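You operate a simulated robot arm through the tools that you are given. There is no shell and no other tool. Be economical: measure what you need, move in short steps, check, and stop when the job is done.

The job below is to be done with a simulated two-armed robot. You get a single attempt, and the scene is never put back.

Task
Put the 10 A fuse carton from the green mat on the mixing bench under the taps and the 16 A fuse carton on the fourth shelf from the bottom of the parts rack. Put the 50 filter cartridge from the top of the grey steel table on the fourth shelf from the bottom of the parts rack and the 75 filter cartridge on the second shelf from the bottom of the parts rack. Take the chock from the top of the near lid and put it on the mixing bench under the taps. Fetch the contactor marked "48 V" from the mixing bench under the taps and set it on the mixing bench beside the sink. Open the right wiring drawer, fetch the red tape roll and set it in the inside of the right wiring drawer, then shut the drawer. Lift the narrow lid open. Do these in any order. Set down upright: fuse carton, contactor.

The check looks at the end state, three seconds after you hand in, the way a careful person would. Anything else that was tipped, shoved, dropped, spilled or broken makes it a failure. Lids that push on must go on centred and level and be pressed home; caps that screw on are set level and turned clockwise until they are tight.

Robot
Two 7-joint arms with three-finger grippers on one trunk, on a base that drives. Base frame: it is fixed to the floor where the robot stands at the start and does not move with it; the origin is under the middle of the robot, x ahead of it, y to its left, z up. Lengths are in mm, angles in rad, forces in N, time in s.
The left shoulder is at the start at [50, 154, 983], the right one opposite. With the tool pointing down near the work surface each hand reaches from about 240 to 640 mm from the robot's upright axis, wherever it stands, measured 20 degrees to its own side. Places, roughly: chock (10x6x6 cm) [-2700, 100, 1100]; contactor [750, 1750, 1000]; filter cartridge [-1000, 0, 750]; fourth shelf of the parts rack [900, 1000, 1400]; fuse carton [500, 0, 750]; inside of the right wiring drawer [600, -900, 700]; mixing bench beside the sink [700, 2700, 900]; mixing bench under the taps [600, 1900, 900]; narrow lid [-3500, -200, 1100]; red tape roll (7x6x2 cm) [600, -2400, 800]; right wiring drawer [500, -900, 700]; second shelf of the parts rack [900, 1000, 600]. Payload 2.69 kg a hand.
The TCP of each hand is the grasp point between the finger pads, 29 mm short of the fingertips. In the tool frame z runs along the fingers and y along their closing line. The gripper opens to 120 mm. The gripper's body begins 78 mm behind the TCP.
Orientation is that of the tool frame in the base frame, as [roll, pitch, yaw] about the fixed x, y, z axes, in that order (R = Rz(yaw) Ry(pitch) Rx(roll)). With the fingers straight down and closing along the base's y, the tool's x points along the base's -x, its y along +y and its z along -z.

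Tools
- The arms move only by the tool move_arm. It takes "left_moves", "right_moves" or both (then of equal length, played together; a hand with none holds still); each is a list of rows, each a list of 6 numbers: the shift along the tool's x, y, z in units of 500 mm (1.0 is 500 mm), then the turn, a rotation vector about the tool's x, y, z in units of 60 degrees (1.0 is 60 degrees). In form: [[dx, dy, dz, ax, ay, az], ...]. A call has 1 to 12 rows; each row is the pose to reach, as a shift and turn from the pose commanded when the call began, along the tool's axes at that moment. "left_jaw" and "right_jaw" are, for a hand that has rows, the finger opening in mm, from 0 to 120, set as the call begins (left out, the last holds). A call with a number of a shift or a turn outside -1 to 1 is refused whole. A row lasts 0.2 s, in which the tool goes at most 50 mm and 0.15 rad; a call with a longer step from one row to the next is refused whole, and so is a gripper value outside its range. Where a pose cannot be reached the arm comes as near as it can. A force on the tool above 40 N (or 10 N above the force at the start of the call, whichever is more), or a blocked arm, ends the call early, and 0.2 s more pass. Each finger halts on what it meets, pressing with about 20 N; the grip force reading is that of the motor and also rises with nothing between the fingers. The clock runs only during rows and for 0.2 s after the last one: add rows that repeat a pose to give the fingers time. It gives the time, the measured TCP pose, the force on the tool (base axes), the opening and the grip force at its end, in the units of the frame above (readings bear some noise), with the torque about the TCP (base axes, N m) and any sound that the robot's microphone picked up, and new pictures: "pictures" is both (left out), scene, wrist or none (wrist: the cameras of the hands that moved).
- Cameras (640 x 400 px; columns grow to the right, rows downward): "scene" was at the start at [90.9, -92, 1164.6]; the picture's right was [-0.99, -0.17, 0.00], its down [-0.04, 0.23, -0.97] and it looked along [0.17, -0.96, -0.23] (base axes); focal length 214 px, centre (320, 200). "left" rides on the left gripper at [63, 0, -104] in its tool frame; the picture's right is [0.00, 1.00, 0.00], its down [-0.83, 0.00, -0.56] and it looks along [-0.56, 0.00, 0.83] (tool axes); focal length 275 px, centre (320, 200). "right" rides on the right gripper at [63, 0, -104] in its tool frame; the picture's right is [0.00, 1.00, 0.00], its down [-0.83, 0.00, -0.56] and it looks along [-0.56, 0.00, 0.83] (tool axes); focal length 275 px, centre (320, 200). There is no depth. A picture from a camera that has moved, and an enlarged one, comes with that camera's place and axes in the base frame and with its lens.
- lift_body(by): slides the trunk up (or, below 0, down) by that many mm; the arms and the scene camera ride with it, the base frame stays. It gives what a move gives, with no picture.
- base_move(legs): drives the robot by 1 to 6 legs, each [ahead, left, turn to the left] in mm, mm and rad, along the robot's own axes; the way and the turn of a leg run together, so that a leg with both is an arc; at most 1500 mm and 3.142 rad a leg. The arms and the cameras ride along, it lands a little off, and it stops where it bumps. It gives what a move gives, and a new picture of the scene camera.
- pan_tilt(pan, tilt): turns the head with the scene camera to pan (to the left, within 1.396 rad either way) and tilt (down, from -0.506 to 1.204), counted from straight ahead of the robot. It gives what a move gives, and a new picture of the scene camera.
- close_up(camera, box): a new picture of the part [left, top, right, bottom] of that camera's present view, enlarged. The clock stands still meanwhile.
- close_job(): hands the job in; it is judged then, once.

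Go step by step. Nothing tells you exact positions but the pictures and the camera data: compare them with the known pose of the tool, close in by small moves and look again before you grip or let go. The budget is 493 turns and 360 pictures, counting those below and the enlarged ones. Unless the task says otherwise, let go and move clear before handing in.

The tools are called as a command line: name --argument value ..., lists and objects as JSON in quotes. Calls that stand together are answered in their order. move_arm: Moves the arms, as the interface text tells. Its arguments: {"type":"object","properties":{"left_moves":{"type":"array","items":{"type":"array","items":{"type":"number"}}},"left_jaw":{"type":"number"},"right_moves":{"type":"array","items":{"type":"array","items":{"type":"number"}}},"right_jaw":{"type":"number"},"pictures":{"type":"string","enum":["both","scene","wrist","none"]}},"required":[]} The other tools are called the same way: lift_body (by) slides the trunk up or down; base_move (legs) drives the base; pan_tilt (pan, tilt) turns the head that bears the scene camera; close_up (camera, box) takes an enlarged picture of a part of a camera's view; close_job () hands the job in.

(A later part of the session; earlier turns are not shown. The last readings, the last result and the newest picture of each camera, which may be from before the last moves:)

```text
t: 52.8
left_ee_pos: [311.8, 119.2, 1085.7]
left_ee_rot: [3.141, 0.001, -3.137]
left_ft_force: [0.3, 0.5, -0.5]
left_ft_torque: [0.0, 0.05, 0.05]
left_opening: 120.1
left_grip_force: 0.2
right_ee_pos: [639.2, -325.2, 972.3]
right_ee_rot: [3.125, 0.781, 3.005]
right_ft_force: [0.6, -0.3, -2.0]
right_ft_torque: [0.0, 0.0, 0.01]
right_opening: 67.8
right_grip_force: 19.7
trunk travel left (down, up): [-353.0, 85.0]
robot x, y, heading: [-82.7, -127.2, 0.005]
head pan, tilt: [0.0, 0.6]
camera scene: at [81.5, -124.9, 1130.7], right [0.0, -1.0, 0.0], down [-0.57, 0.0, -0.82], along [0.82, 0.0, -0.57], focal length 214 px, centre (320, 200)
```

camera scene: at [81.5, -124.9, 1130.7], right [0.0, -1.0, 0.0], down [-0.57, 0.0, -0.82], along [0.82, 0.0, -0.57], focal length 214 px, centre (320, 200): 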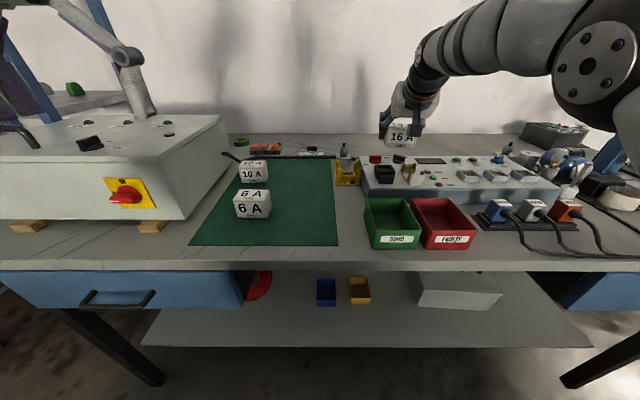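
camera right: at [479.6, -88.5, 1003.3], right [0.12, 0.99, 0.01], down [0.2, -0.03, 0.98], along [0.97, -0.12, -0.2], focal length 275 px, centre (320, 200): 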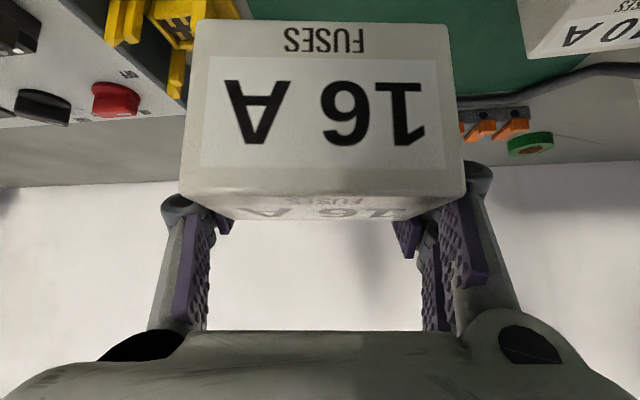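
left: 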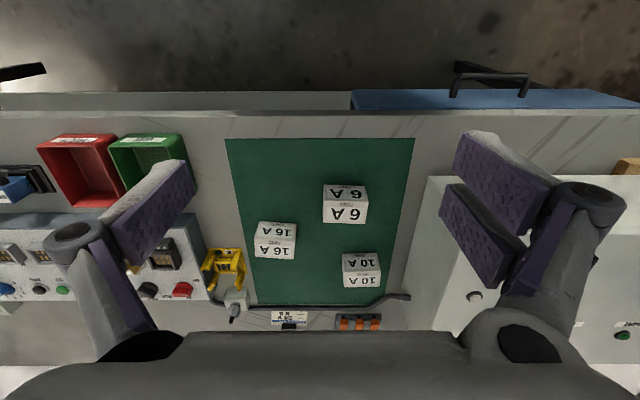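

The 10A carton looks to be at about (648,67), with the control box close on its left. I bring the left hand in, tilted 35° and opened only 92 mm.

move_arm --left_moves '[[-0.066, -0.012, 0.037, 0, -0.073, 0], [-0.132, -0.024, 0.075, 0, -0.146, 0], [-0.198, -0.036, 0.113, 0, -0.219, 0], [-0.264, -0.05, 0.151, 0, -0.292, 0], [-0.33, -0.062, 0.188, 0, -0.365, 0], [-0.396, -0.074, 0.226, 0, -0.438, 0], [-0.464, -0.086, 0.264, 0, -0.51, 0], [-0.53, -0.098, 0.302, 0, -0.583, 0]]' --left_jaw 92

```text
t: 54.6
left_ee_pos: [578.4, 76.0, 938.8]
left_ee_rot: [3.141, 0.613, -3.137]
left_ft_force: [0.8, 0.5, -0.1]
left_ft_torque: [0.05, 0.01, 0.06]
left_opening: 92.0
left_grip_force: 0.0
right_ee_pos: [639.2, -324.8, 973.4]
right_ee_rot: [3.125, 0.783, 3.005]
right_ft_force: [-0.5, 0.7, -0.5]
right_ft_torque: [0.01, -0.02, -0.01]
right_opening: 67.8
right_grip_force: 20.1
trunk travel left (down, up): [-353.0, 85.0]
robot x, y, heading: [-83.5, -128.1, 0.003]
head pan, tilt: [0.0, 0.6]
camera scene: at [81.0, -125.0, 1130.8], right [0.0, -1.0, 0.0], down [-0.57, 0.0, -0.82], along [0.82, 0.0, -0.57], focal length 214 px, centre (320, 200)
camera left: at [466.8, 77.2, 986.5], right [0.0, 1.0, 0.0], down [0.36, 0.0, 0.93], along [0.93, 0.0, -0.36], focal length 275 px, centre (320, 200)
```

scene: 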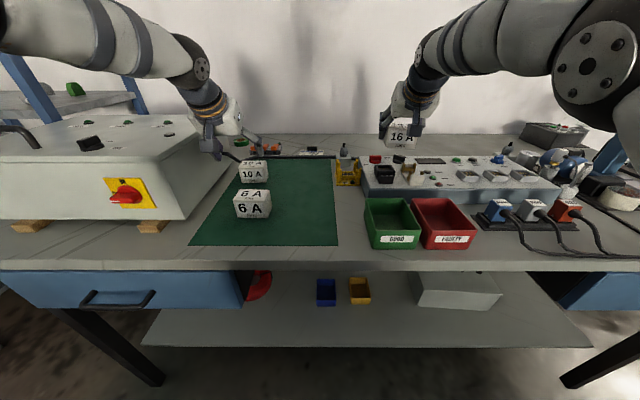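
left: 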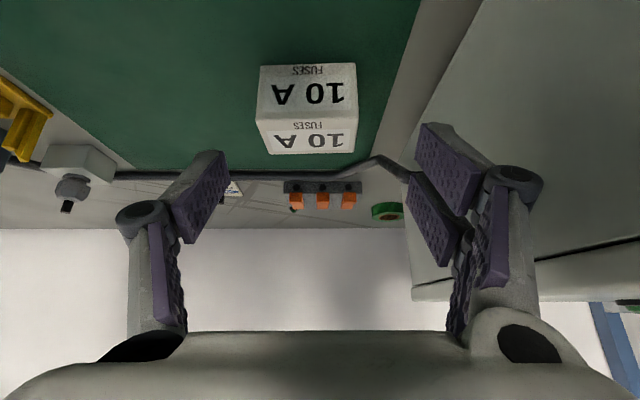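

The 10A carton is at about (641,69), squared up. I advance onto it.

move_arm --left_moves '[[0, -0.015, 0, 0, 0, 0], [-0.004, -0.015, 0.07, 0, 0, 0], [-0.008, -0.015, 0.14, 0, 0, 0], [-0.012, -0.015, 0.2, 0, 0, 0]]' --pictures "wrist"

```text
t: 55.6
left_ee_pos: [638.4, 67.6, 857.6]
left_ee_rot: [-3.14, 0.613, -3.136]
left_ft_force: [0.4, -0.3, -0.2]
left_ft_torque: [-0.01, 0.01, -0.01]
left_opening: 92.0
left_grip_force: 0.1
right_ee_pos: [638.0, -323.6, 972.8]
right_ee_rot: [3.124, 0.785, 3.007]
right_ft_force: [0.0, -0.8, -0.8]
right_ft_torque: [0.01, 0.0, 0.01]
right_opening: 67.8
right_grip_force: 20.2
trunk travel left (down, up): [-353.0, 85.0]
robot x, y, heading: [-81.1, -125.6, 0.001]
head pan, tilt: [0.0, 0.6]
camera left: at [527.3, 68.3, 906.9], right [0.0, 1.0, 0.0], down [0.36, 0.0, 0.93], along [0.93, 0.0, -0.36], focal length 275 px, centre (320, 200)
```

left: 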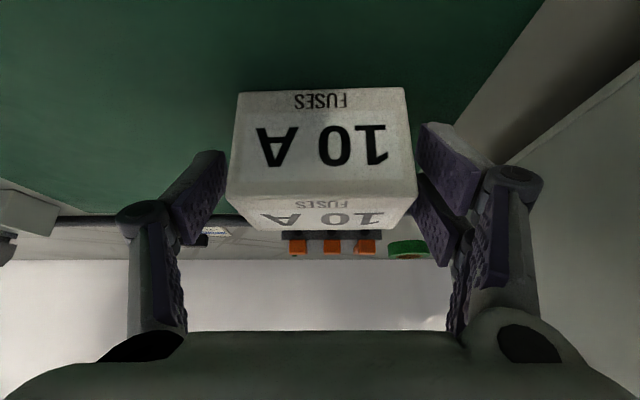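

It's centred with no contact. I close and lift.

move_arm --left_moves '[[0, 0, 0, 0, 0, 0], [0, 0, 0, 0, 0, 0], [0, 0, 0, 0, 0, 0]]' --left_jaw 55 --pictures "none"

move_arm --left_moves '[[-0.03, 0, -0.04, 0, 0, 0], [-0.06, 0, -0.1, 0, 0, 0], [-0.1, 0, -0.18, 0, 0, 0], [-0.14, 0, -0.26, 0, 0, 0]]' --pictures "both"

```text
t: 56.4
left_ee_pos: [637.6, 67.6, 858.9]
left_ee_rot: [-3.139, 0.613, -3.135]
left_ft_force: [-1.4, 2.0, 2.2]
left_ft_torque: [-0.04, -0.1, 0.03]
left_opening: 69.9
left_grip_force: 20.7
right_ee_pos: [637.3, -325.8, 974.4]
right_ee_rot: [3.125, 0.784, 3.006]
right_ft_force: [0.2, -1.0, -2.4]
right_ft_torque: [0.02, -0.04, -0.01]
right_opening: 67.8
right_grip_force: 20.0
trunk travel left (down, up): [-353.0, 85.0]
robot x, y, heading: [-82.4, -125.0, 0.004]
head pan, tilt: [0.0, 0.6]
```

```text
t: 57.4
left_ee_pos: [615.6, 64.5, 1004.3]
left_ee_rot: [-3.14, 0.612, -3.136]
left_ft_force: [0.3, 0.6, -1.3]
left_ft_torque: [0.04, 0.01, 0.05]
left_opening: 69.8
left_grip_force: 20.4
left hand out of reach, approached as far as the arm can: row 4
right_ee_pos: [637.6, -325.3, 973.5]
right_ee_rot: [3.124, 0.784, 3.006]
right_ft_force: [0.1, 0.1, -2.2]
right_ft_torque: [0.0, -0.08, -0.01]
right_opening: 67.8
right_grip_force: 20.0
trunk travel left (down, up): [-353.0, 85.0]
robot x, y, heading: [-87.9, -122.2, 0.005]
head pan, tilt: [0.0, 0.6]
camera scene: at [80.0, -124.9, 1131.0], right [0.0, -1.0, 0.0], down [-0.56, 0.0, -0.83], along [0.83, 0.0, -0.56], focal length 214 px, centre (320, 200)
camera left: at [504.8, 65.5, 1052.1], right [0.0, 1.0, 0.0], down [0.36, 0.0, 0.93], along [0.93, 0.0, -0.36], focal length 275 px, centre (320, 200)
```

scene: 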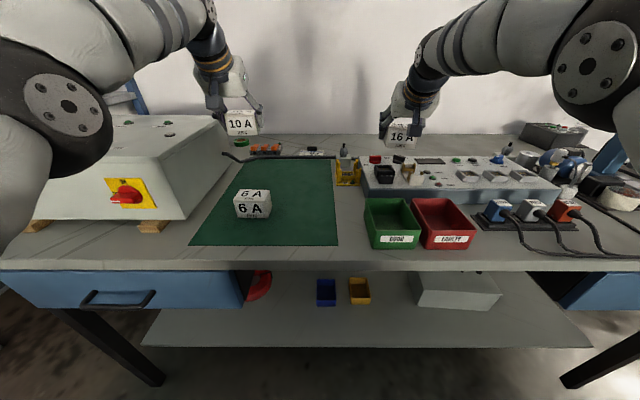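
left: 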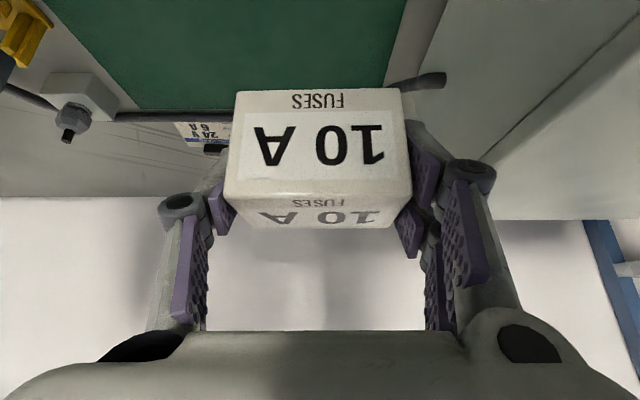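

Both cartons are held. I tuck both arms in to tool-down poses before driving.

move_arm --left_moves '[[0.055, 0.001, -0.06, 0, 0.084, 0], [0.111, 0.003, -0.119, 0, 0.167, 0], [0.166, 0.004, -0.179, 0, 0.25, 0], [0.222, 0.006, -0.239, 0, 0.334, 0], [0.277, 0.007, -0.299, 0, 0.418, 0], [0.333, 0.009, -0.358, 0, 0.5, 0], [0.388, 0.01, -0.418, 0, 0.585, 0]]' --right_moves '[[0.039, -0.011, -0.082, 0, 0.107, 0], [0.077, -0.023, -0.163, 0, 0.214, 0], [0.116, -0.034, -0.245, 0, 0.321, 0], [0.154, -0.046, -0.327, 0, 0.428, 0], [0.193, -0.057, -0.409, 0, 0.535, 0], [0.231, -0.069, -0.49, 0, 0.642, 0], [0.27, -0.08, -0.572, 0, 0.75, 0]]' --pictures "scene"

```text
t: 59.0
left_ee_pos: [337.0, 66.4, 1062.3]
left_ee_rot: [-3.141, 0.001, -3.136]
left_ft_force: [-0.2, -0.9, -1.5]
left_ft_torque: [0.02, 0.0, 0.0]
left_opening: 69.9
left_grip_force: 20.2
right_ee_pos: [367.5, -341.4, 1090.8]
right_ee_rot: [3.127, -0.004, 3.017]
right_ft_force: [0.8, -0.5, -1.2]
right_ft_torque: [0.02, -0.04, -0.02]
right_opening: 67.7
right_grip_force: 20.3
right hand out of reach, approached as far as the arm can: row 4, 5, 6, 7
trunk travel left (down, up): [-353.0, 85.0]
robot x, y, heading: [-82.7, -123.5, 0.002]
head pan, tilt: [0.0, 0.6]
camera scene: at [79.8, -124.7, 1131.0], right [0.0, -1.0, 0.0], down [-0.56, 0.0, -0.83], along [0.83, 0.0, -0.56], focal length 214 px, centre (320, 200)
```

scene: 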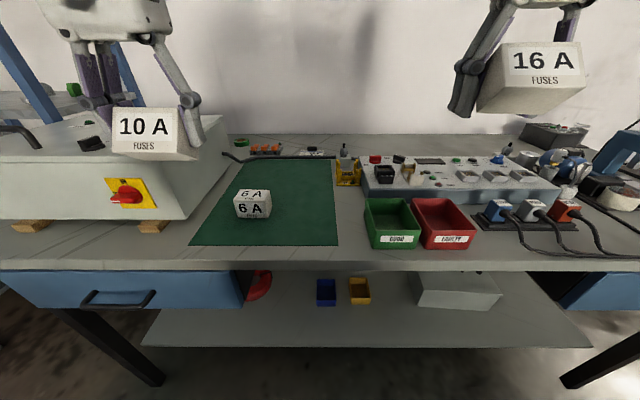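

Both are tucked. I back off and drive left to the front of the rack.

base_move --legs '[[-150, 0, 0], [0, 1110, 0]]'

lift_body --by 85

pan_tilt --pan -0.1 --tilt 0.0

```text
t: 68.6
left_ee_pos: [190.6, 1156.0, 1060.5]
left_ee_rot: [3.141, -0.002, 3.141]
left_ft_force: [0.5, 0.1, -0.8]
left_ft_torque: [-0.02, -0.02, -0.02]
left_opening: 69.4
left_grip_force: 19.8
right_ee_pos: [217.2, 747.9, 1091.4]
right_ee_rot: [3.129, -0.002, 3.013]
right_ft_force: [-0.9, -0.9, -0.7]
right_ft_torque: [0.0, -0.07, -0.02]
right_opening: 67.9
right_grip_force: 20.1
trunk travel left (down, up): [-353.0, 85.0]
robot x, y, heading: [-231.0, 965.0, 0.005]
head pan, tilt: [0.0, 0.6]
camera scene: at [-68.6, 964.9, 1130.9], right [0.0, -1.0, 0.0], down [-0.57, 0.0, -0.82], along [0.82, 0.0, -0.57], focal length 214 px, centre (320, 200)
```

scene: 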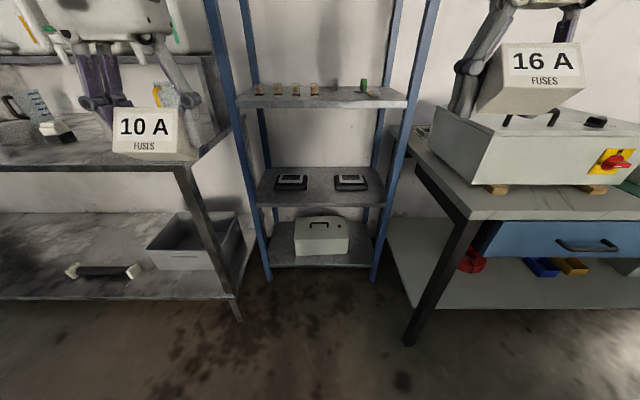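

```text
t: 69.8
left_ee_pos: [190.9, 1156.0, 1144.4]
left_ee_rot: [-3.139, -0.003, -3.139]
left_ft_force: [0.4, 0.8, -1.4]
left_ft_torque: [0.0, 0.01, 0.01]
left_opening: 69.6
left_grip_force: 19.9
right_ee_pos: [219.4, 748.1, 1174.6]
right_ee_rot: [3.13, -0.004, 3.014]
right_ft_force: [-0.2, 0.4, -0.7]
right_ft_torque: [-0.02, 0.03, -0.03]
right_opening: 67.6
right_grip_force: 19.9
trunk travel left (down, up): [-438.0, 0.0]
robot x, y, heading: [-229.6, 963.2, -0.001]
head pan, tilt: [0.0, 0.6]
```

```text
t: 70.8
left_ee_pos: [190.8, 1155.2, 1147.0]
left_ee_rot: [-3.141, -0.002, -3.137]
left_ft_force: [0.2, -0.3, -0.9]
left_ft_torque: [-0.01, -0.01, 0.03]
left_opening: 69.8
left_grip_force: 20.2
right_ee_pos: [217.7, 747.6, 1174.7]
right_ee_rot: [3.131, -0.003, 3.015]
right_ft_force: [0.1, 0.4, -0.9]
right_ft_torque: [0.01, -0.06, 0.0]
right_opening: 67.9
right_grip_force: 19.9
trunk travel left (down, up): [-438.0, 0.0]
robot x, y, heading: [-233.8, 965.8, -0.002]
head pan, tilt: [-0.099, 0.0]
camera scene: at [-141.4, 955.8, 1282.9], right [-0.1, -1.0, 0.0], down [0.0, 0.0, -1.0], along [1.0, -0.1, 0.0], focal length 214 px, centre (320, 200)
```

scene: 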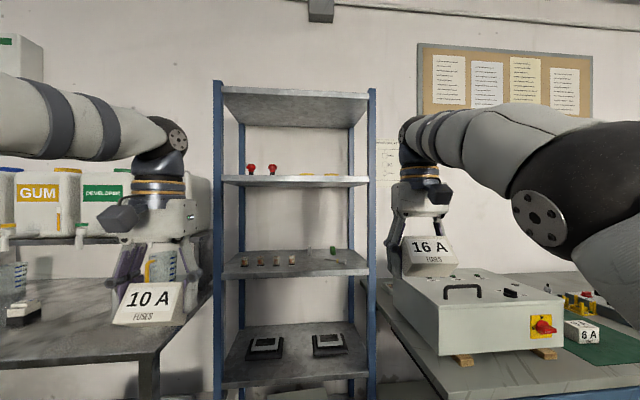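

I zoom in on shelf 4 to see what is already on it.

close_up --camera "scene" --box '[200, 70, 400, 200]'

```text
3.08 times, centred on (300, 135) of scene
camera zoom: at [-141.4, 955.8, 1282.9], right [-0.1, -1.0, 0.0], down [0.0, 0.0, -1.0], along [1.0, -0.1, 0.0], focal length 660 px, centre (382, 400)
```

zoom: 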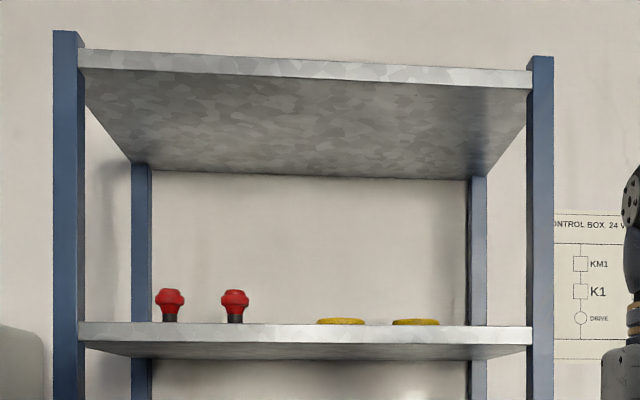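

Shelf 4 sits at z≈1378 and holds two red buttons and two flat yellow rings. I raise the right hand high and pitched so its camera can look onto the shelf.

move_arm --right_moves '[[-0.017, 0, -0.09, -0.007, -0.107, -0.017], [-0.034, 0, -0.18, -0.014, -0.214, -0.033], [-0.051, 0, -0.27, -0.02, -0.321, -0.05], [-0.068, 0, -0.36, -0.027, -0.428, -0.066], [-0.085, 0, -0.45, -0.034, -0.535, -0.083], [-0.102, 0, -0.54, -0.041, -0.642, -0.1], [-0.12, 0, -0.63, -0.048, -0.749, -0.116]]' --pictures "scene"

```text
t: 72.4
left_ee_pos: [188.6, 1156.1, 1147.4]
left_ee_rot: [-3.138, 0.0, -3.14]
left_ft_force: [-0.1, -0.1, -1.2]
left_ft_torque: [-0.05, -0.05, 0.0]
left_opening: 69.5
left_grip_force: 20.2
right_ee_pos: [207.4, 770.9, 1406.2]
right_ee_rot: [3.126, 0.788, 3.134]
right_ft_force: [-0.4, 2.2, -0.8]
right_ft_torque: [-0.1, -0.06, -0.09]
right_opening: 68.1
right_grip_force: 20.2
right hand out of reach, approached as far as the arm can: row 2, 3, 4, 5, 6, 7
trunk travel left (down, up): [-438.0, 0.0]
robot x, y, heading: [-232.0, 965.7, -0.0]
head pan, tilt: [-0.099, 0.0]
camera scene: at [-142.5, 958.2, 1283.1], right [-0.1, -1.0, 0.0], down [0.0, 0.0, -1.0], along [1.0, -0.1, 0.0], focal length 214 px, centre (320, 200)
```

scene: 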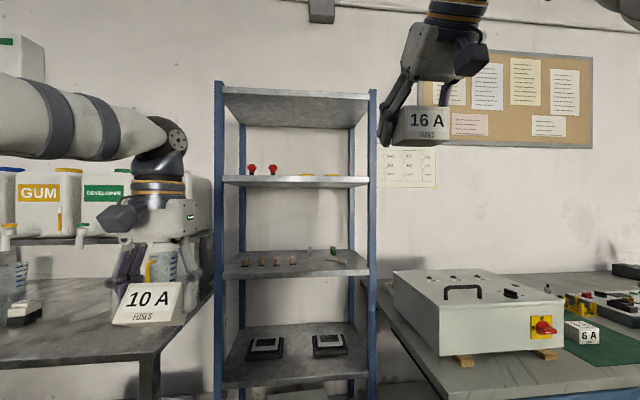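

At 45° the arm tops out at about z=1406 here, so the shelf needs a close stance with the left arm out of the way. I'll deliver the 10A carton to the mixing bench first, and drive left.

base_move --legs '[[0, 750, 0]]'

pan_tilt --pan 0.1 --tilt 0.35

```text
t: 78.7
left_ee_pos: [192.5, 1910.6, 1147.0]
left_ee_rot: [-3.14, -0.002, 3.14]
left_ft_force: [-0.2, 0.5, -1.0]
left_ft_torque: [-0.02, -0.09, -0.04]
left_opening: 69.4
left_grip_force: 19.9
right_ee_pos: [209.4, 1523.2, 1405.6]
right_ee_rot: [3.123, 0.784, 3.124]
right_ft_force: [0.2, 0.5, -0.9]
right_ft_torque: [0.01, -0.06, 0.02]
right_opening: 67.9
right_grip_force: 20.1
trunk travel left (down, up): [-438.0, 0.0]
robot x, y, heading: [-228.9, 1716.7, -0.001]
head pan, tilt: [-0.099, 0.0]
camera scene: at [-140.6, 1712.7, 1283.0], right [-0.1, -0.99, 0.0], down [0.0, 0.0, -1.0], along [0.99, -0.1, 0.0], focal length 214 px, centre (320, 200)
```

scene: 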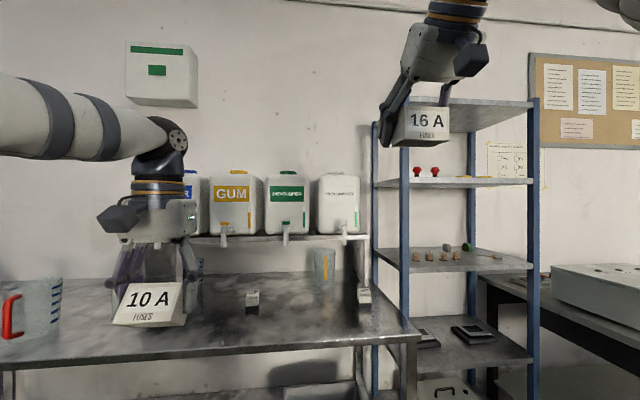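

```text
t: 79.5
left_ee_pos: [191.4, 1909.9, 1146.2]
left_ee_rot: [-3.14, 0.001, 3.139]
left_ft_force: [0.1, -0.1, -1.3]
left_ft_torque: [-0.02, -0.03, 0.01]
left_opening: 69.4
left_grip_force: 19.6
right_ee_pos: [209.4, 1524.5, 1405.3]
right_ee_rot: [3.122, 0.784, 3.125]
right_ft_force: [0.6, -0.2, -2.1]
right_ft_torque: [-0.02, -0.02, -0.02]
right_opening: 67.8
right_grip_force: 20.3
trunk travel left (down, up): [-438.0, 0.0]
robot x, y, heading: [-229.2, 1723.4, -0.003]
head pan, tilt: [0.099, 0.351]
camera scene: at [-137.5, 1730.7, 1250.6], right [0.1, -1.0, 0.0], down [-0.34, -0.03, -0.94], along [0.94, 0.09, -0.34], focal length 214 px, centre (320, 200)
```

scene: 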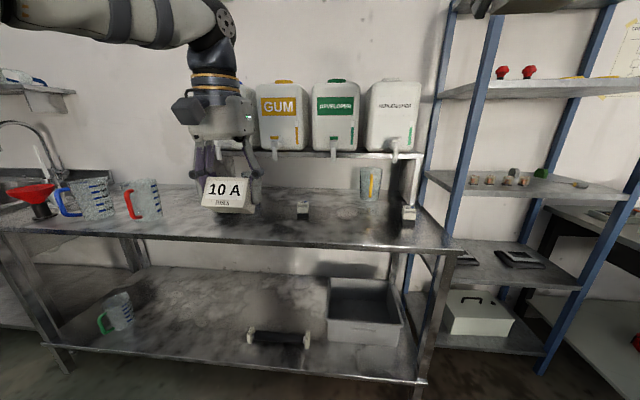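

I see two contactor-like blocks on the bench. I zoom to read them and check the free space.

close_up --camera "scene" --box '[240, 150, 440, 260]'

close_up --camera "left" --box '[0, 0, 640, 400]'

```text
3.20 times, centred on (340, 205) of scene
camera zoom: at [-137.5, 1730.7, 1250.6], right [0.1, -1.0, 0.0], down [-0.34, -0.03, -0.94], along [0.94, 0.09, -0.34], focal length 686 px, centre (256, 184)
```

zoom: 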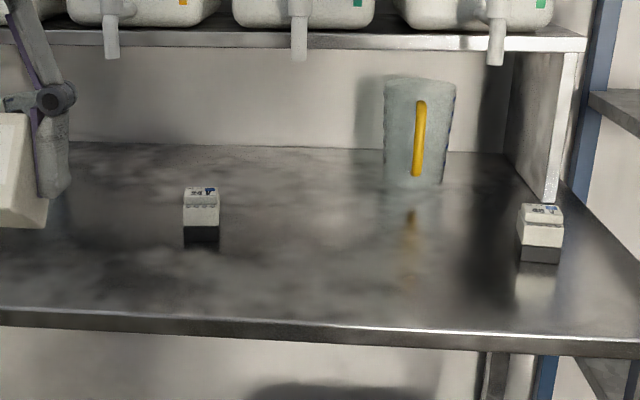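

```text
1.00 times, centred on (320, 200) of left (not enlarged: the box is as wide or as high as the picture)
camera zoom: at [128.7, 1912.5, 1250.3], right [0.01, 1.0, 0.0], down [0.83, -0.01, 0.56], along [0.56, 0.0, -0.83], focal length 275 px, centre (320, 200)
```

zoom: 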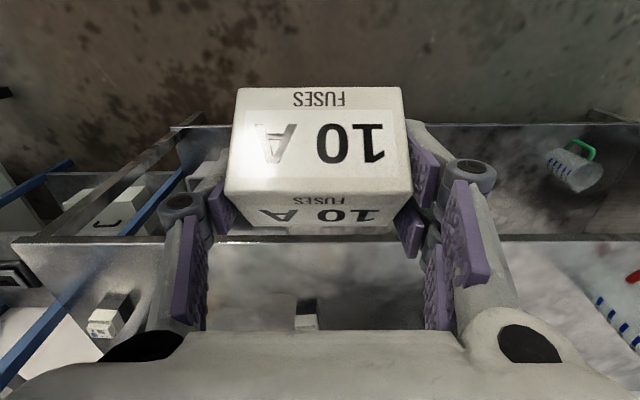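

close_up --camera "scene" --box '[285, 195, 325, 220]'

close_up --camera "scene" --box '[390, 200, 430, 225]'

```text
16.00 times, centred on (305, 208) of scene
camera zoom: at [-137.5, 1730.7, 1250.6], right [0.1, -1.0, 0.0], down [-0.34, -0.03, -0.94], along [0.94, 0.09, -0.34], focal length 3432 px, centre (560, 80)
```

zoom: 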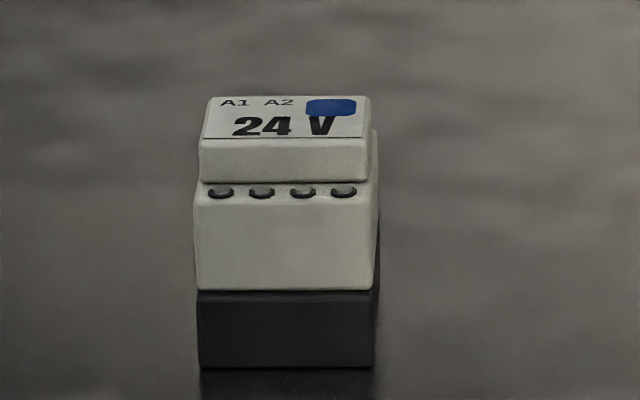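

```text
16.00 times, centred on (410, 212) of scene
camera zoom: at [-137.5, 1730.7, 1250.6], right [0.1, -1.0, 0.0], down [-0.34, -0.03, -0.94], along [0.94, 0.09, -0.34], focal length 3432 px, centre (-1120, 0)
```

zoom: 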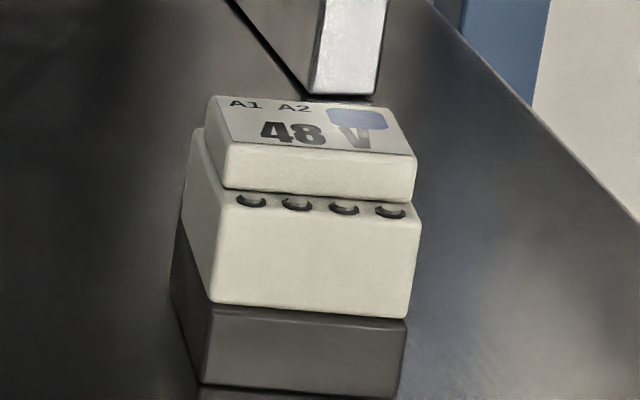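

The right-hand block is the 48 V contactor, at about (667,1461). I drive ahead 200 mm to place the 10A carton around (590,1970).

base_move --legs '[[200, 0, 0]]'

```text
t: 81.1
left_ee_pos: [389.9, 1910.4, 1146.5]
left_ee_rot: [-3.141, 0.0, 3.141]
left_ft_force: [1.2, 0.7, -1.2]
left_ft_torque: [-0.02, 0.03, -0.04]
left_opening: 69.6
left_grip_force: 20.4
right_ee_pos: [408.4, 1523.6, 1405.6]
right_ee_rot: [3.122, 0.785, 3.126]
right_ft_force: [0.5, 1.0, -2.1]
right_ft_torque: [0.0, -0.04, 0.01]
right_opening: 67.7
right_grip_force: 19.8
trunk travel left (down, up): [-438.0, 0.0]
robot x, y, heading: [-34.5, 1719.7, -0.005]
head pan, tilt: [0.099, 0.351]
camera scene: at [61.1, 1730.4, 1250.6], right [0.1, -1.0, 0.0], down [-0.34, -0.03, -0.94], along [0.93, 0.09, -0.34], focal length 214 px, centre (320, 200)
```

scene: 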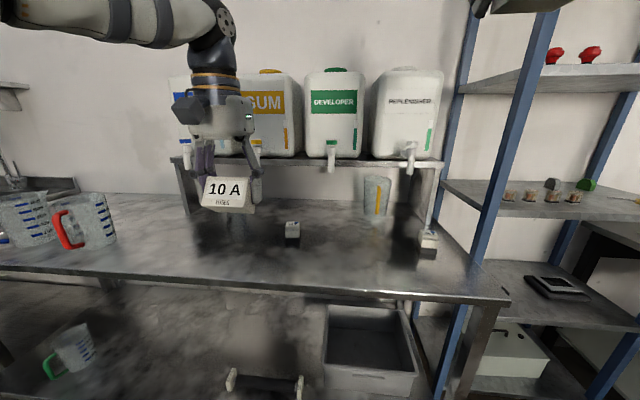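

The bench height is uncertain (about 850), so I'll lower until I feel contact. First I bring the left hand forward and down to pitched pre-place.

move_arm --left_moves '[[-0.067, 0.02, 0.049, 0, -0.097, 0], [-0.133, 0.04, 0.097, 0, -0.194, 0], [-0.2, 0.06, 0.146, 0, -0.291, 0], [-0.267, 0.08, 0.195, 0, -0.388, 0], [-0.333, 0.1, 0.243, 0, -0.486, 0], [-0.4, 0.12, 0.292, 0, -0.583, 0]]'

```text
t: 82.5
left_ee_pos: [593.2, 1970.2, 1000.1]
left_ee_rot: [-3.139, 0.611, 3.14]
left_ft_force: [-0.1, 0.1, -1.7]
left_ft_torque: [0.0, 0.03, -0.02]
left_opening: 69.5
left_grip_force: 19.7
right_ee_pos: [409.1, 1523.5, 1403.2]
right_ee_rot: [3.124, 0.783, 3.128]
right_ft_force: [0.3, 0.3, -1.2]
right_ft_torque: [-0.01, -0.06, 0.01]
right_opening: 67.9
right_grip_force: 19.1
trunk travel left (down, up): [-438.0, 0.0]
robot x, y, heading: [-32.4, 1723.8, 0.0]
head pan, tilt: [0.099, 0.351]
camera scene: at [61.9, 1730.7, 1250.3], right [0.1, -1.0, 0.0], down [-0.34, -0.03, -0.94], along [0.93, 0.09, -0.34], focal length 214 px, centre (320, 200)
camera left: at [480.9, 1971.2, 1047.6], right [0.0, 1.0, 0.0], down [0.36, 0.0, 0.93], along [0.93, 0.0, -0.36], focal length 275 px, centre (320, 200)
```

scene: 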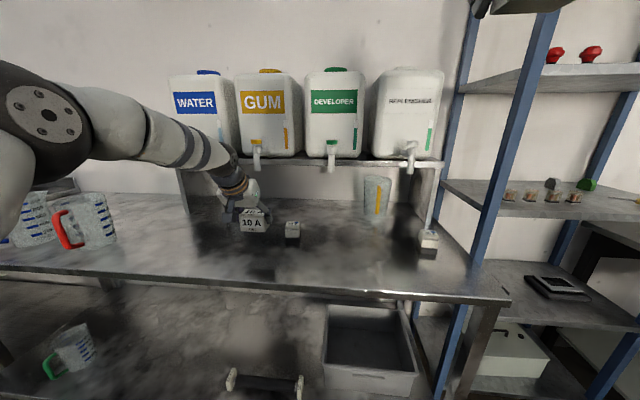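
left: 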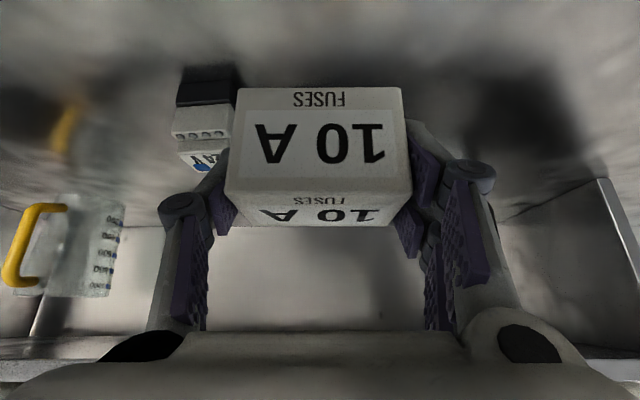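

Bench surface comes out near z≈870. I lower most of the way.

move_arm --left_moves '[[0.04, 0.02, 0.057, 0, 0, 0], [0.075, 0.04, 0.107, 0, 0, 0], [0.092, 0.04, 0.131, 0, 0, 0]]' --pictures "wrist"

```text
t: 83.3
left_ee_pos: [590.4, 1989.6, 924.4]
left_ee_rot: [3.141, 0.611, -3.141]
left_ft_force: [-0.2, 0.7, -2.2]
left_ft_torque: [-0.02, -0.02, 0.02]
left_opening: 69.5
left_grip_force: 20.6
right_ee_pos: [408.3, 1524.9, 1405.4]
right_ee_rot: [3.124, 0.783, 3.126]
right_ft_force: [-0.2, 0.2, -1.1]
right_ft_torque: [0.0, -0.04, 0.01]
right_opening: 67.8
right_grip_force: 20.1
trunk travel left (down, up): [-438.0, 0.0]
robot x, y, heading: [-32.2, 1721.9, -0.004]
head pan, tilt: [0.099, 0.351]
camera left: at [479.2, 1991.6, 972.8], right [0.0, 1.0, 0.0], down [0.36, 0.0, 0.93], along [0.93, 0.0, -0.36], focal length 275 px, centre (320, 200)
```

left: 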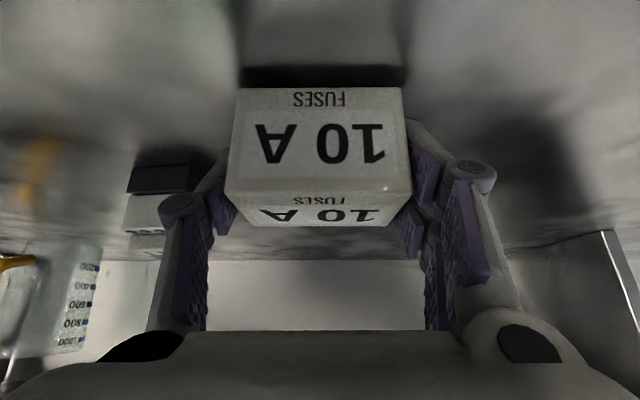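

Close to the surface. I lower in small steps.

move_arm --left_moves '[[0.006, 0, 0.008, 0, 0, 0], [0.0115, 0, 0.0164, 0, 0, 0], [0.017, 0, 0.0246, 0, 0, 0]]' --pictures "wrist"

```text
t: 84.1
left_ee_pos: [589.8, 1990.0, 913.7]
left_ee_rot: [3.141, 0.624, 3.138]
left_ft_force: [1.2, 0.6, 22.5]
left_ft_torque: [0.32, -0.06, 0.06]
left_opening: 69.9
left_grip_force: 20.2
right_ee_pos: [404.2, 1523.3, 1407.6]
right_ee_rot: [3.122, 0.788, 3.126]
right_ft_force: [-0.4, 0.6, -1.6]
right_ft_torque: [0.02, -0.02, 0.02]
right_opening: 67.7
right_grip_force: 20.5
trunk travel left (down, up): [-438.0, 0.0]
robot x, y, heading: [-34.5, 1720.7, -0.002]
head pan, tilt: [0.099, 0.351]
camera left: at [478.0, 1992.2, 960.8], right [0.01, 1.0, 0.0], down [0.35, 0.0, 0.94], along [0.94, 0.0, -0.35], focal length 275 px, centre (320, 200)
```

left: 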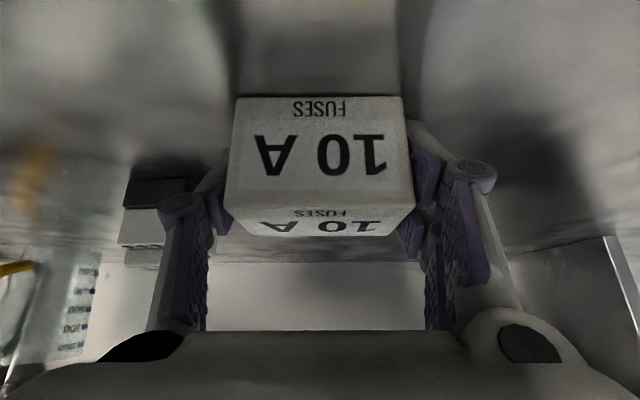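

The carton is on the bench at TCP z≈914. I open the fingers, then withdraw back and up.

move_arm --left_moves '[[-0.003, 0, -0.004, 0, 0, 0], [-0.004, 0, -0.006, 0, 0, 0], [-0.004, 0, -0.006, 0, 0, 0]]' --left_jaw 94 --pictures "none"

move_arm --left_moves '[[0, 0, -0.06, 0, 0, 0], [0, 0, -0.14, 0, 0, 0], [0, 0, -0.22, 0, 0, 0], [0, 0, -0.3, 0, 0, 0]]' --pictures "both"

```text
t: 84.9
left_ee_pos: [588.6, 1990.8, 910.3]
left_ee_rot: [-3.139, 0.606, 3.141]
left_ft_force: [-0.5, 0.2, 0.9]
left_ft_torque: [0.07, 0.03, 0.06]
left_opening: 94.9
left_grip_force: 0.5
right_ee_pos: [407.9, 1524.6, 1405.0]
right_ee_rot: [3.12, 0.783, 3.127]
right_ft_force: [0.4, 1.0, -1.8]
right_ft_torque: [-0.01, -0.05, 0.0]
right_opening: 68.0
right_grip_force: 20.3
trunk travel left (down, up): [-438.0, 0.0]
robot x, y, heading: [-30.1, 1721.2, -0.003]
head pan, tilt: [0.099, 0.351]
```

```text
t: 85.9
left_ee_pos: [499.7, 1986.9, 1035.5]
left_ee_rot: [-3.14, 0.61, 3.141]
left_ft_force: [-0.2, 0.5, 0.4]
left_ft_torque: [0.05, 0.0, -0.04]
left_opening: 93.8
left_grip_force: 0.1
right_ee_pos: [406.4, 1523.0, 1405.0]
right_ee_rot: [3.123, 0.785, 3.125]
right_ft_force: [-0.1, 0.0, -0.9]
right_ft_torque: [0.01, -0.05, 0.01]
right_opening: 68.0
right_grip_force: 20.0
trunk travel left (down, up): [-438.0, 0.0]
robot x, y, heading: [-30.9, 1719.4, -0.001]
head pan, tilt: [0.099, 0.351]
camera scene: at [59.7, 1730.3, 1250.8], right [0.1, -1.0, 0.0], down [-0.34, -0.03, -0.94], along [0.94, 0.09, -0.34], focal length 214 px, centre (320, 200)
camera left: at [387.7, 1989.3, 1083.3], right [0.0, 1.0, 0.0], down [0.36, 0.0, 0.93], along [0.93, 0.0, -0.36], focal length 275 px, centre (320, 200)
```

scene: 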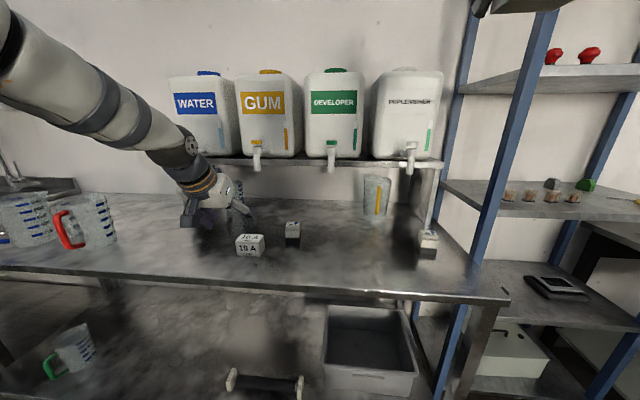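
left: 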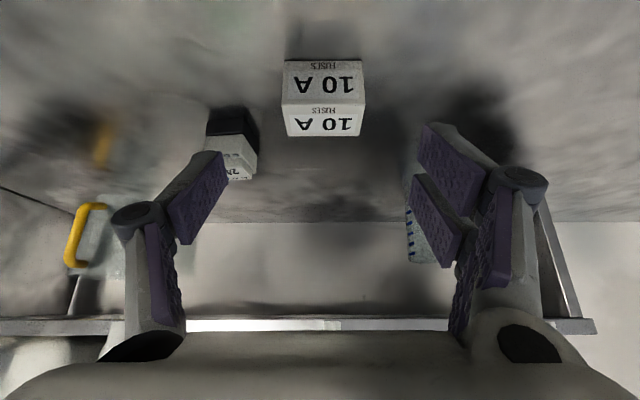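

The 10A carton stands upright. Next I take the 48 V contactor with the left hand, so I drive right.

base_move --legs '[[0, -455, 0], [50, 0, 0]]'

close_up --camera "left" --box '[0, 0, 640, 400]'

```text
t: 90.5
left_ee_pos: [548.3, 1535.0, 1034.4]
left_ee_rot: [-3.139, 0.611, -3.132]
left_ft_force: [-0.1, 0.2, 0.0]
left_ft_torque: [-0.01, -0.03, 0.02]
left_opening: 93.9
left_grip_force: 0.1
right_ee_pos: [459.9, 1070.6, 1404.8]
right_ee_rot: [3.123, 0.786, 3.137]
right_ft_force: [1.4, 0.2, -1.5]
right_ft_torque: [0.0, -0.02, -0.02]
right_opening: 68.0
right_grip_force: 20.1
trunk travel left (down, up): [-438.0, 0.0]
robot x, y, heading: [16.1, 1267.9, 0.002]
head pan, tilt: [0.099, 0.351]
camera scene: at [111.1, 1273.7, 1250.7], right [0.11, -0.99, 0.0], down [-0.34, -0.04, -0.94], along [0.93, 0.1, -0.34], focal length 214 px, centre (320, 200)
```

scene: 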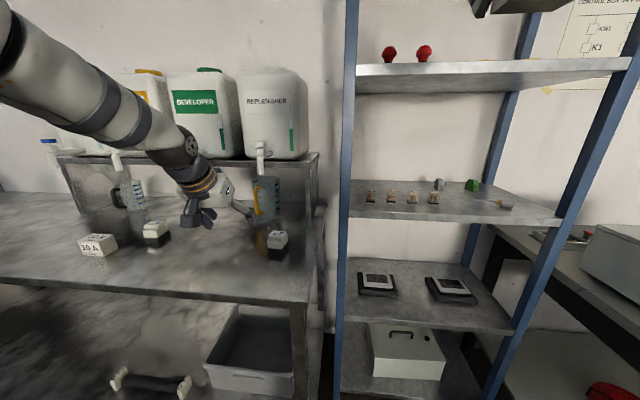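

```text
1.00 times, centred on (320, 200) of left (not enlarged: the box is as wide or as high as the picture)
camera zoom: at [436.8, 1535.8, 1082.7], right [0.0, 1.0, 0.0], down [0.36, 0.0, 0.93], along [0.93, 0.01, -0.36], focal length 275 px, centre (320, 200)
```

zoom: 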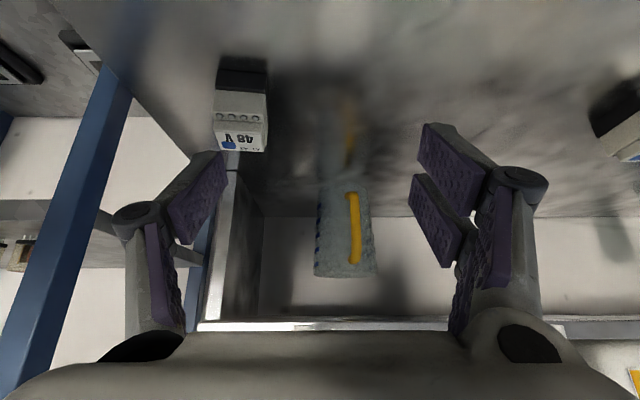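

The 48 V contactor is at about (642,1470). I align sideways and advance most of the way.

move_arm --left_moves '[[0, -0.065, 0, 0, 0, 0], [0, -0.13, 0, 0, 0, 0], [-0.007, -0.13, 0.08, 0, 0, 0], [-0.014, -0.13, 0.16, 0, 0, 0]]' --left_jaw 84 --pictures "wrist"

```text
t: 91.5
left_ee_pos: [601.5, 1470.3, 970.0]
left_ee_rot: [-3.14, 0.609, -3.132]
left_ft_force: [-0.4, 0.1, 0.0]
left_ft_torque: [-0.01, -0.01, -0.01]
left_opening: 84.1
left_grip_force: 0.1
right_ee_pos: [460.3, 1071.4, 1403.4]
right_ee_rot: [3.124, 0.782, 3.138]
right_ft_force: [0.1, -0.2, -0.6]
right_ft_torque: [0.0, -0.06, -0.01]
right_opening: 67.9
right_grip_force: 19.5
trunk travel left (down, up): [-438.0, 0.0]
robot x, y, heading: [13.9, 1262.4, 0.008]
head pan, tilt: [0.099, 0.351]
camera left: at [489.9, 1471.1, 1018.8], right [-0.01, 1.0, 0.0], down [0.36, 0.0, 0.93], along [0.93, 0.01, -0.36], focal length 275 px, centre (320, 200)
```

left: 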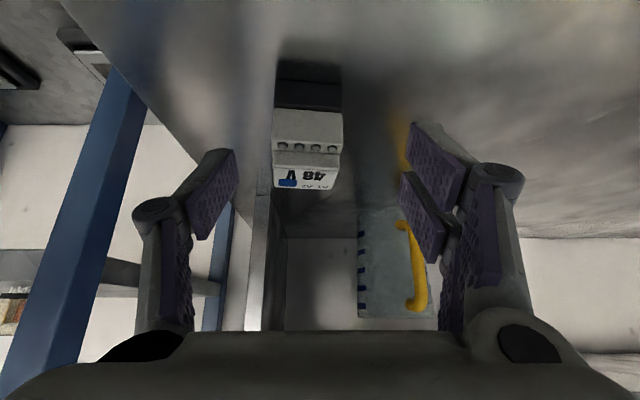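

I nudge 8 mm over and advance onto it.

move_arm --left_moves '[[0, -0.016, 0, 0, 0, 0], [-0.012, -0.016, 0.07, 0, 0, 0], [-0.024, -0.016, 0.14, 0, 0, 0]]' --pictures "wrist"

```text
t: 92.2
left_ee_pos: [654.2, 1463.4, 920.4]
left_ee_rot: [-3.139, 0.609, -3.134]
left_ft_force: [-0.2, -0.9, -0.5]
left_ft_torque: [0.01, 0.0, 0.02]
left_opening: 83.9
left_grip_force: 0.1
right_ee_pos: [461.2, 1072.0, 1404.5]
right_ee_rot: [3.121, 0.783, 3.136]
right_ft_force: [-0.5, -0.8, -1.0]
right_ft_torque: [0.02, -0.04, 0.0]
right_opening: 67.8
right_grip_force: 20.1
trunk travel left (down, up): [-438.0, 0.0]
robot x, y, heading: [17.1, 1262.4, 0.011]
head pan, tilt: [0.099, 0.351]
camera left: at [541.1, 1463.3, 968.3], right [-0.01, 1.0, 0.0], down [0.36, 0.0, 0.93], along [0.93, 0.01, -0.36], focal length 275 px, centre (320, 200)
```

left: 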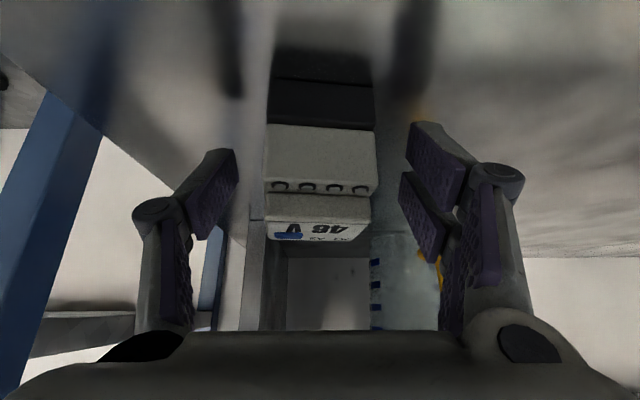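

Centred. I close and lift.

move_arm --left_moves '[[0, 0, 0, 0, 0, 0], [0, 0, 0, 0, 0, 0], [0, 0, 0, 0, 0, 0]]' --left_jaw 30 --pictures "none"

move_arm --left_moves '[[-0.02, 0, -0.03, 0, 0, 0], [-0.06, 0, -0.09, 0, 0, 0], [-0.06, 0, -0.18, 0, 0, 0], [-0.06, 0, -0.27, 0, 0, 0]]' --pictures "wrist"

```text
t: 93.0
left_ee_pos: [651.7, 1463.4, 920.7]
left_ee_rot: [-3.141, 0.614, -3.133]
left_ft_force: [0.7, -0.5, 3.3]
left_ft_torque: [0.16, -0.04, -0.02]
left_opening: 44.8
left_grip_force: 20.1
right_ee_pos: [459.4, 1069.9, 1405.2]
right_ee_rot: [3.123, 0.785, 3.136]
right_ft_force: [-0.7, -0.3, -2.2]
right_ft_torque: [0.01, -0.03, -0.02]
right_opening: 67.7
right_grip_force: 20.5
trunk travel left (down, up): [-438.0, 0.0]
robot x, y, heading: [16.4, 1263.6, 0.009]
head pan, tilt: [0.099, 0.351]
```

```text
t: 94.0
left_ee_pos: [597.4, 1465.2, 1048.5]
left_ee_rot: [-3.14, 0.61, -3.131]
left_ft_force: [0.2, -0.3, -1.4]
left_ft_torque: [0.0, -0.02, -0.02]
left_opening: 44.4
left_grip_force: 19.9
right_ee_pos: [458.8, 1071.5, 1405.2]
right_ee_rot: [3.121, 0.786, 3.138]
right_ft_force: [-0.4, -0.2, -1.2]
right_ft_torque: [0.01, -0.07, 0.01]
right_opening: 68.1
right_grip_force: 19.9
trunk travel left (down, up): [-438.0, 0.0]
robot x, y, heading: [15.2, 1262.7, 0.005]
head pan, tilt: [0.099, 0.351]
camera left: at [485.8, 1464.7, 1096.4], right [0.0, 1.0, 0.0], down [0.36, 0.0, 0.93], along [0.93, 0.0, -0.36], focal length 275 px, centre (320, 200)
```

left: 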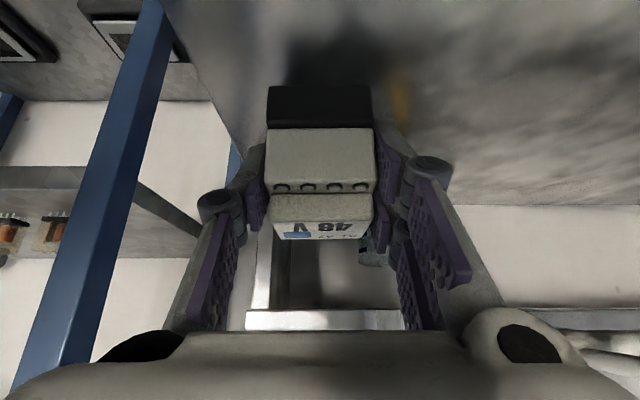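

The contactor is held. I back off and drive left to the sink end.

base_move --legs '[[-220, 0, 0], [0, 1200, 0]]'

pan_tilt --pan 0.25 --tilt 0.4

```text
t: 104.6
left_ee_pos: [384.7, 2629.7, 1046.1]
left_ee_rot: [-3.141, 0.608, 3.135]
left_ft_force: [0.2, 0.0, -2.9]
left_ft_torque: [-0.01, 0.04, -0.01]
left_opening: 44.7
left_grip_force: 19.9
right_ee_pos: [240.1, 2237.0, 1404.4]
right_ee_rot: [3.121, 0.785, 3.12]
right_ft_force: [1.1, 0.6, -1.5]
right_ft_torque: [0.03, -0.02, -0.02]
right_opening: 68.2
right_grip_force: 19.7
trunk travel left (down, up): [-438.0, 0.0]
robot x, y, heading: [-202.4, 2441.4, -0.009]
head pan, tilt: [0.099, 0.351]
camera scene: at [-106.2, 2446.3, 1250.5], right [0.09, -1.0, 0.0], down [-0.34, -0.03, -0.94], along [0.94, 0.09, -0.34], focal length 214 px, centre (320, 200)
```

scene: 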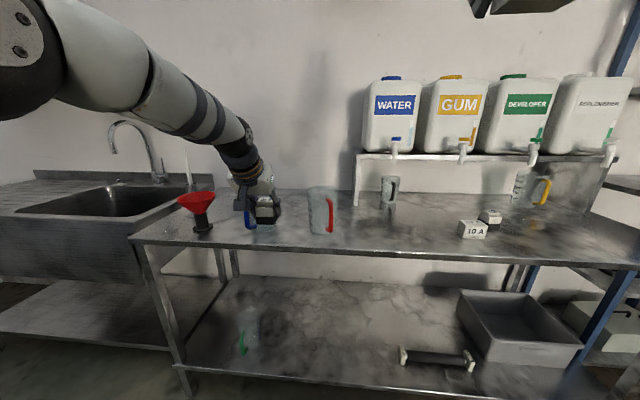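

```text
t: 105.3
left_ee_pos: [384.9, 2627.9, 1045.7]
left_ee_rot: [-3.14, 0.608, 3.133]
left_ft_force: [0.3, -0.2, -1.9]
left_ft_torque: [-0.01, 0.01, -0.01]
left_opening: 44.9
left_grip_force: 20.0
right_ee_pos: [240.0, 2237.4, 1405.3]
right_ee_rot: [3.123, 0.785, 3.121]
right_ft_force: [0.3, 0.2, -1.5]
right_ft_torque: [0.0, -0.03, 0.02]
right_opening: 67.6
right_grip_force: 19.9
trunk travel left (down, up): [-438.0, 0.0]
robot x, y, heading: [-200.0, 2436.5, -0.009]
head pan, tilt: [0.25, 0.4]
camera scene: at [-108.9, 2459.8, 1246.0], right [0.24, -0.97, 0.0], down [-0.38, -0.09, -0.92], along [0.89, 0.22, -0.39], focal length 214 px, centre (320, 200)
```

scene: 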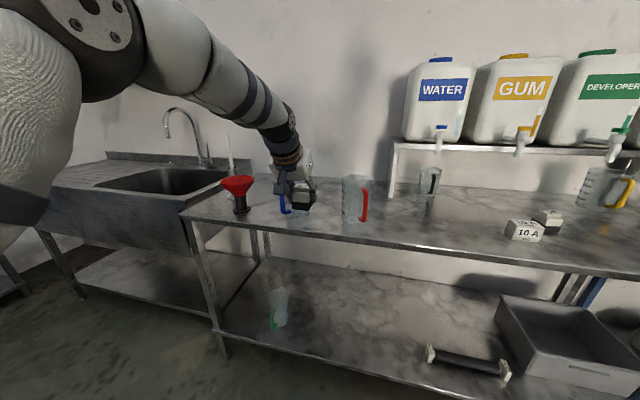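

Jugs and a funnel stand near the front here. I look with the left wrist camera to find a free spot.

close_up --camera "left" --box '[0, 0, 640, 400]'

close_up --camera "scene" --box '[180, 120, 460, 260]'

```text
1.00 times, centred on (320, 200) of left (not enlarged: the box is as wide or as high as the picture)
camera zoom: at [273.2, 2631.3, 1095.0], right [0.01, 1.0, 0.0], down [0.36, -0.01, 0.93], along [0.93, -0.01, -0.36], focal length 275 px, centre (320, 200)
```

zoom: 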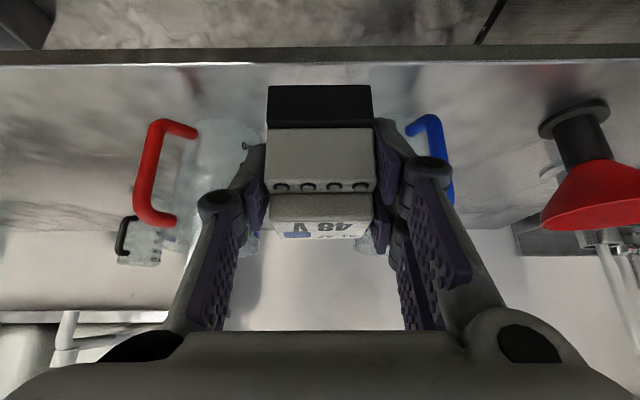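

```text
2.29 times, centred on (320, 190) of scene
camera zoom: at [-108.9, 2459.8, 1246.0], right [0.24, -0.97, 0.0], down [-0.38, -0.09, -0.92], along [0.89, 0.22, -0.39], focal length 490 px, centre (320, 223)
```

zoom: 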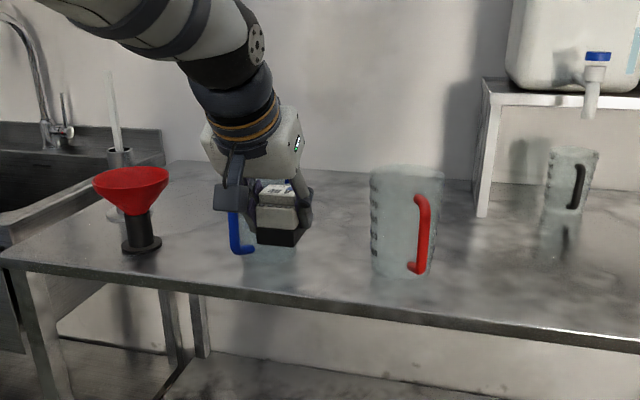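

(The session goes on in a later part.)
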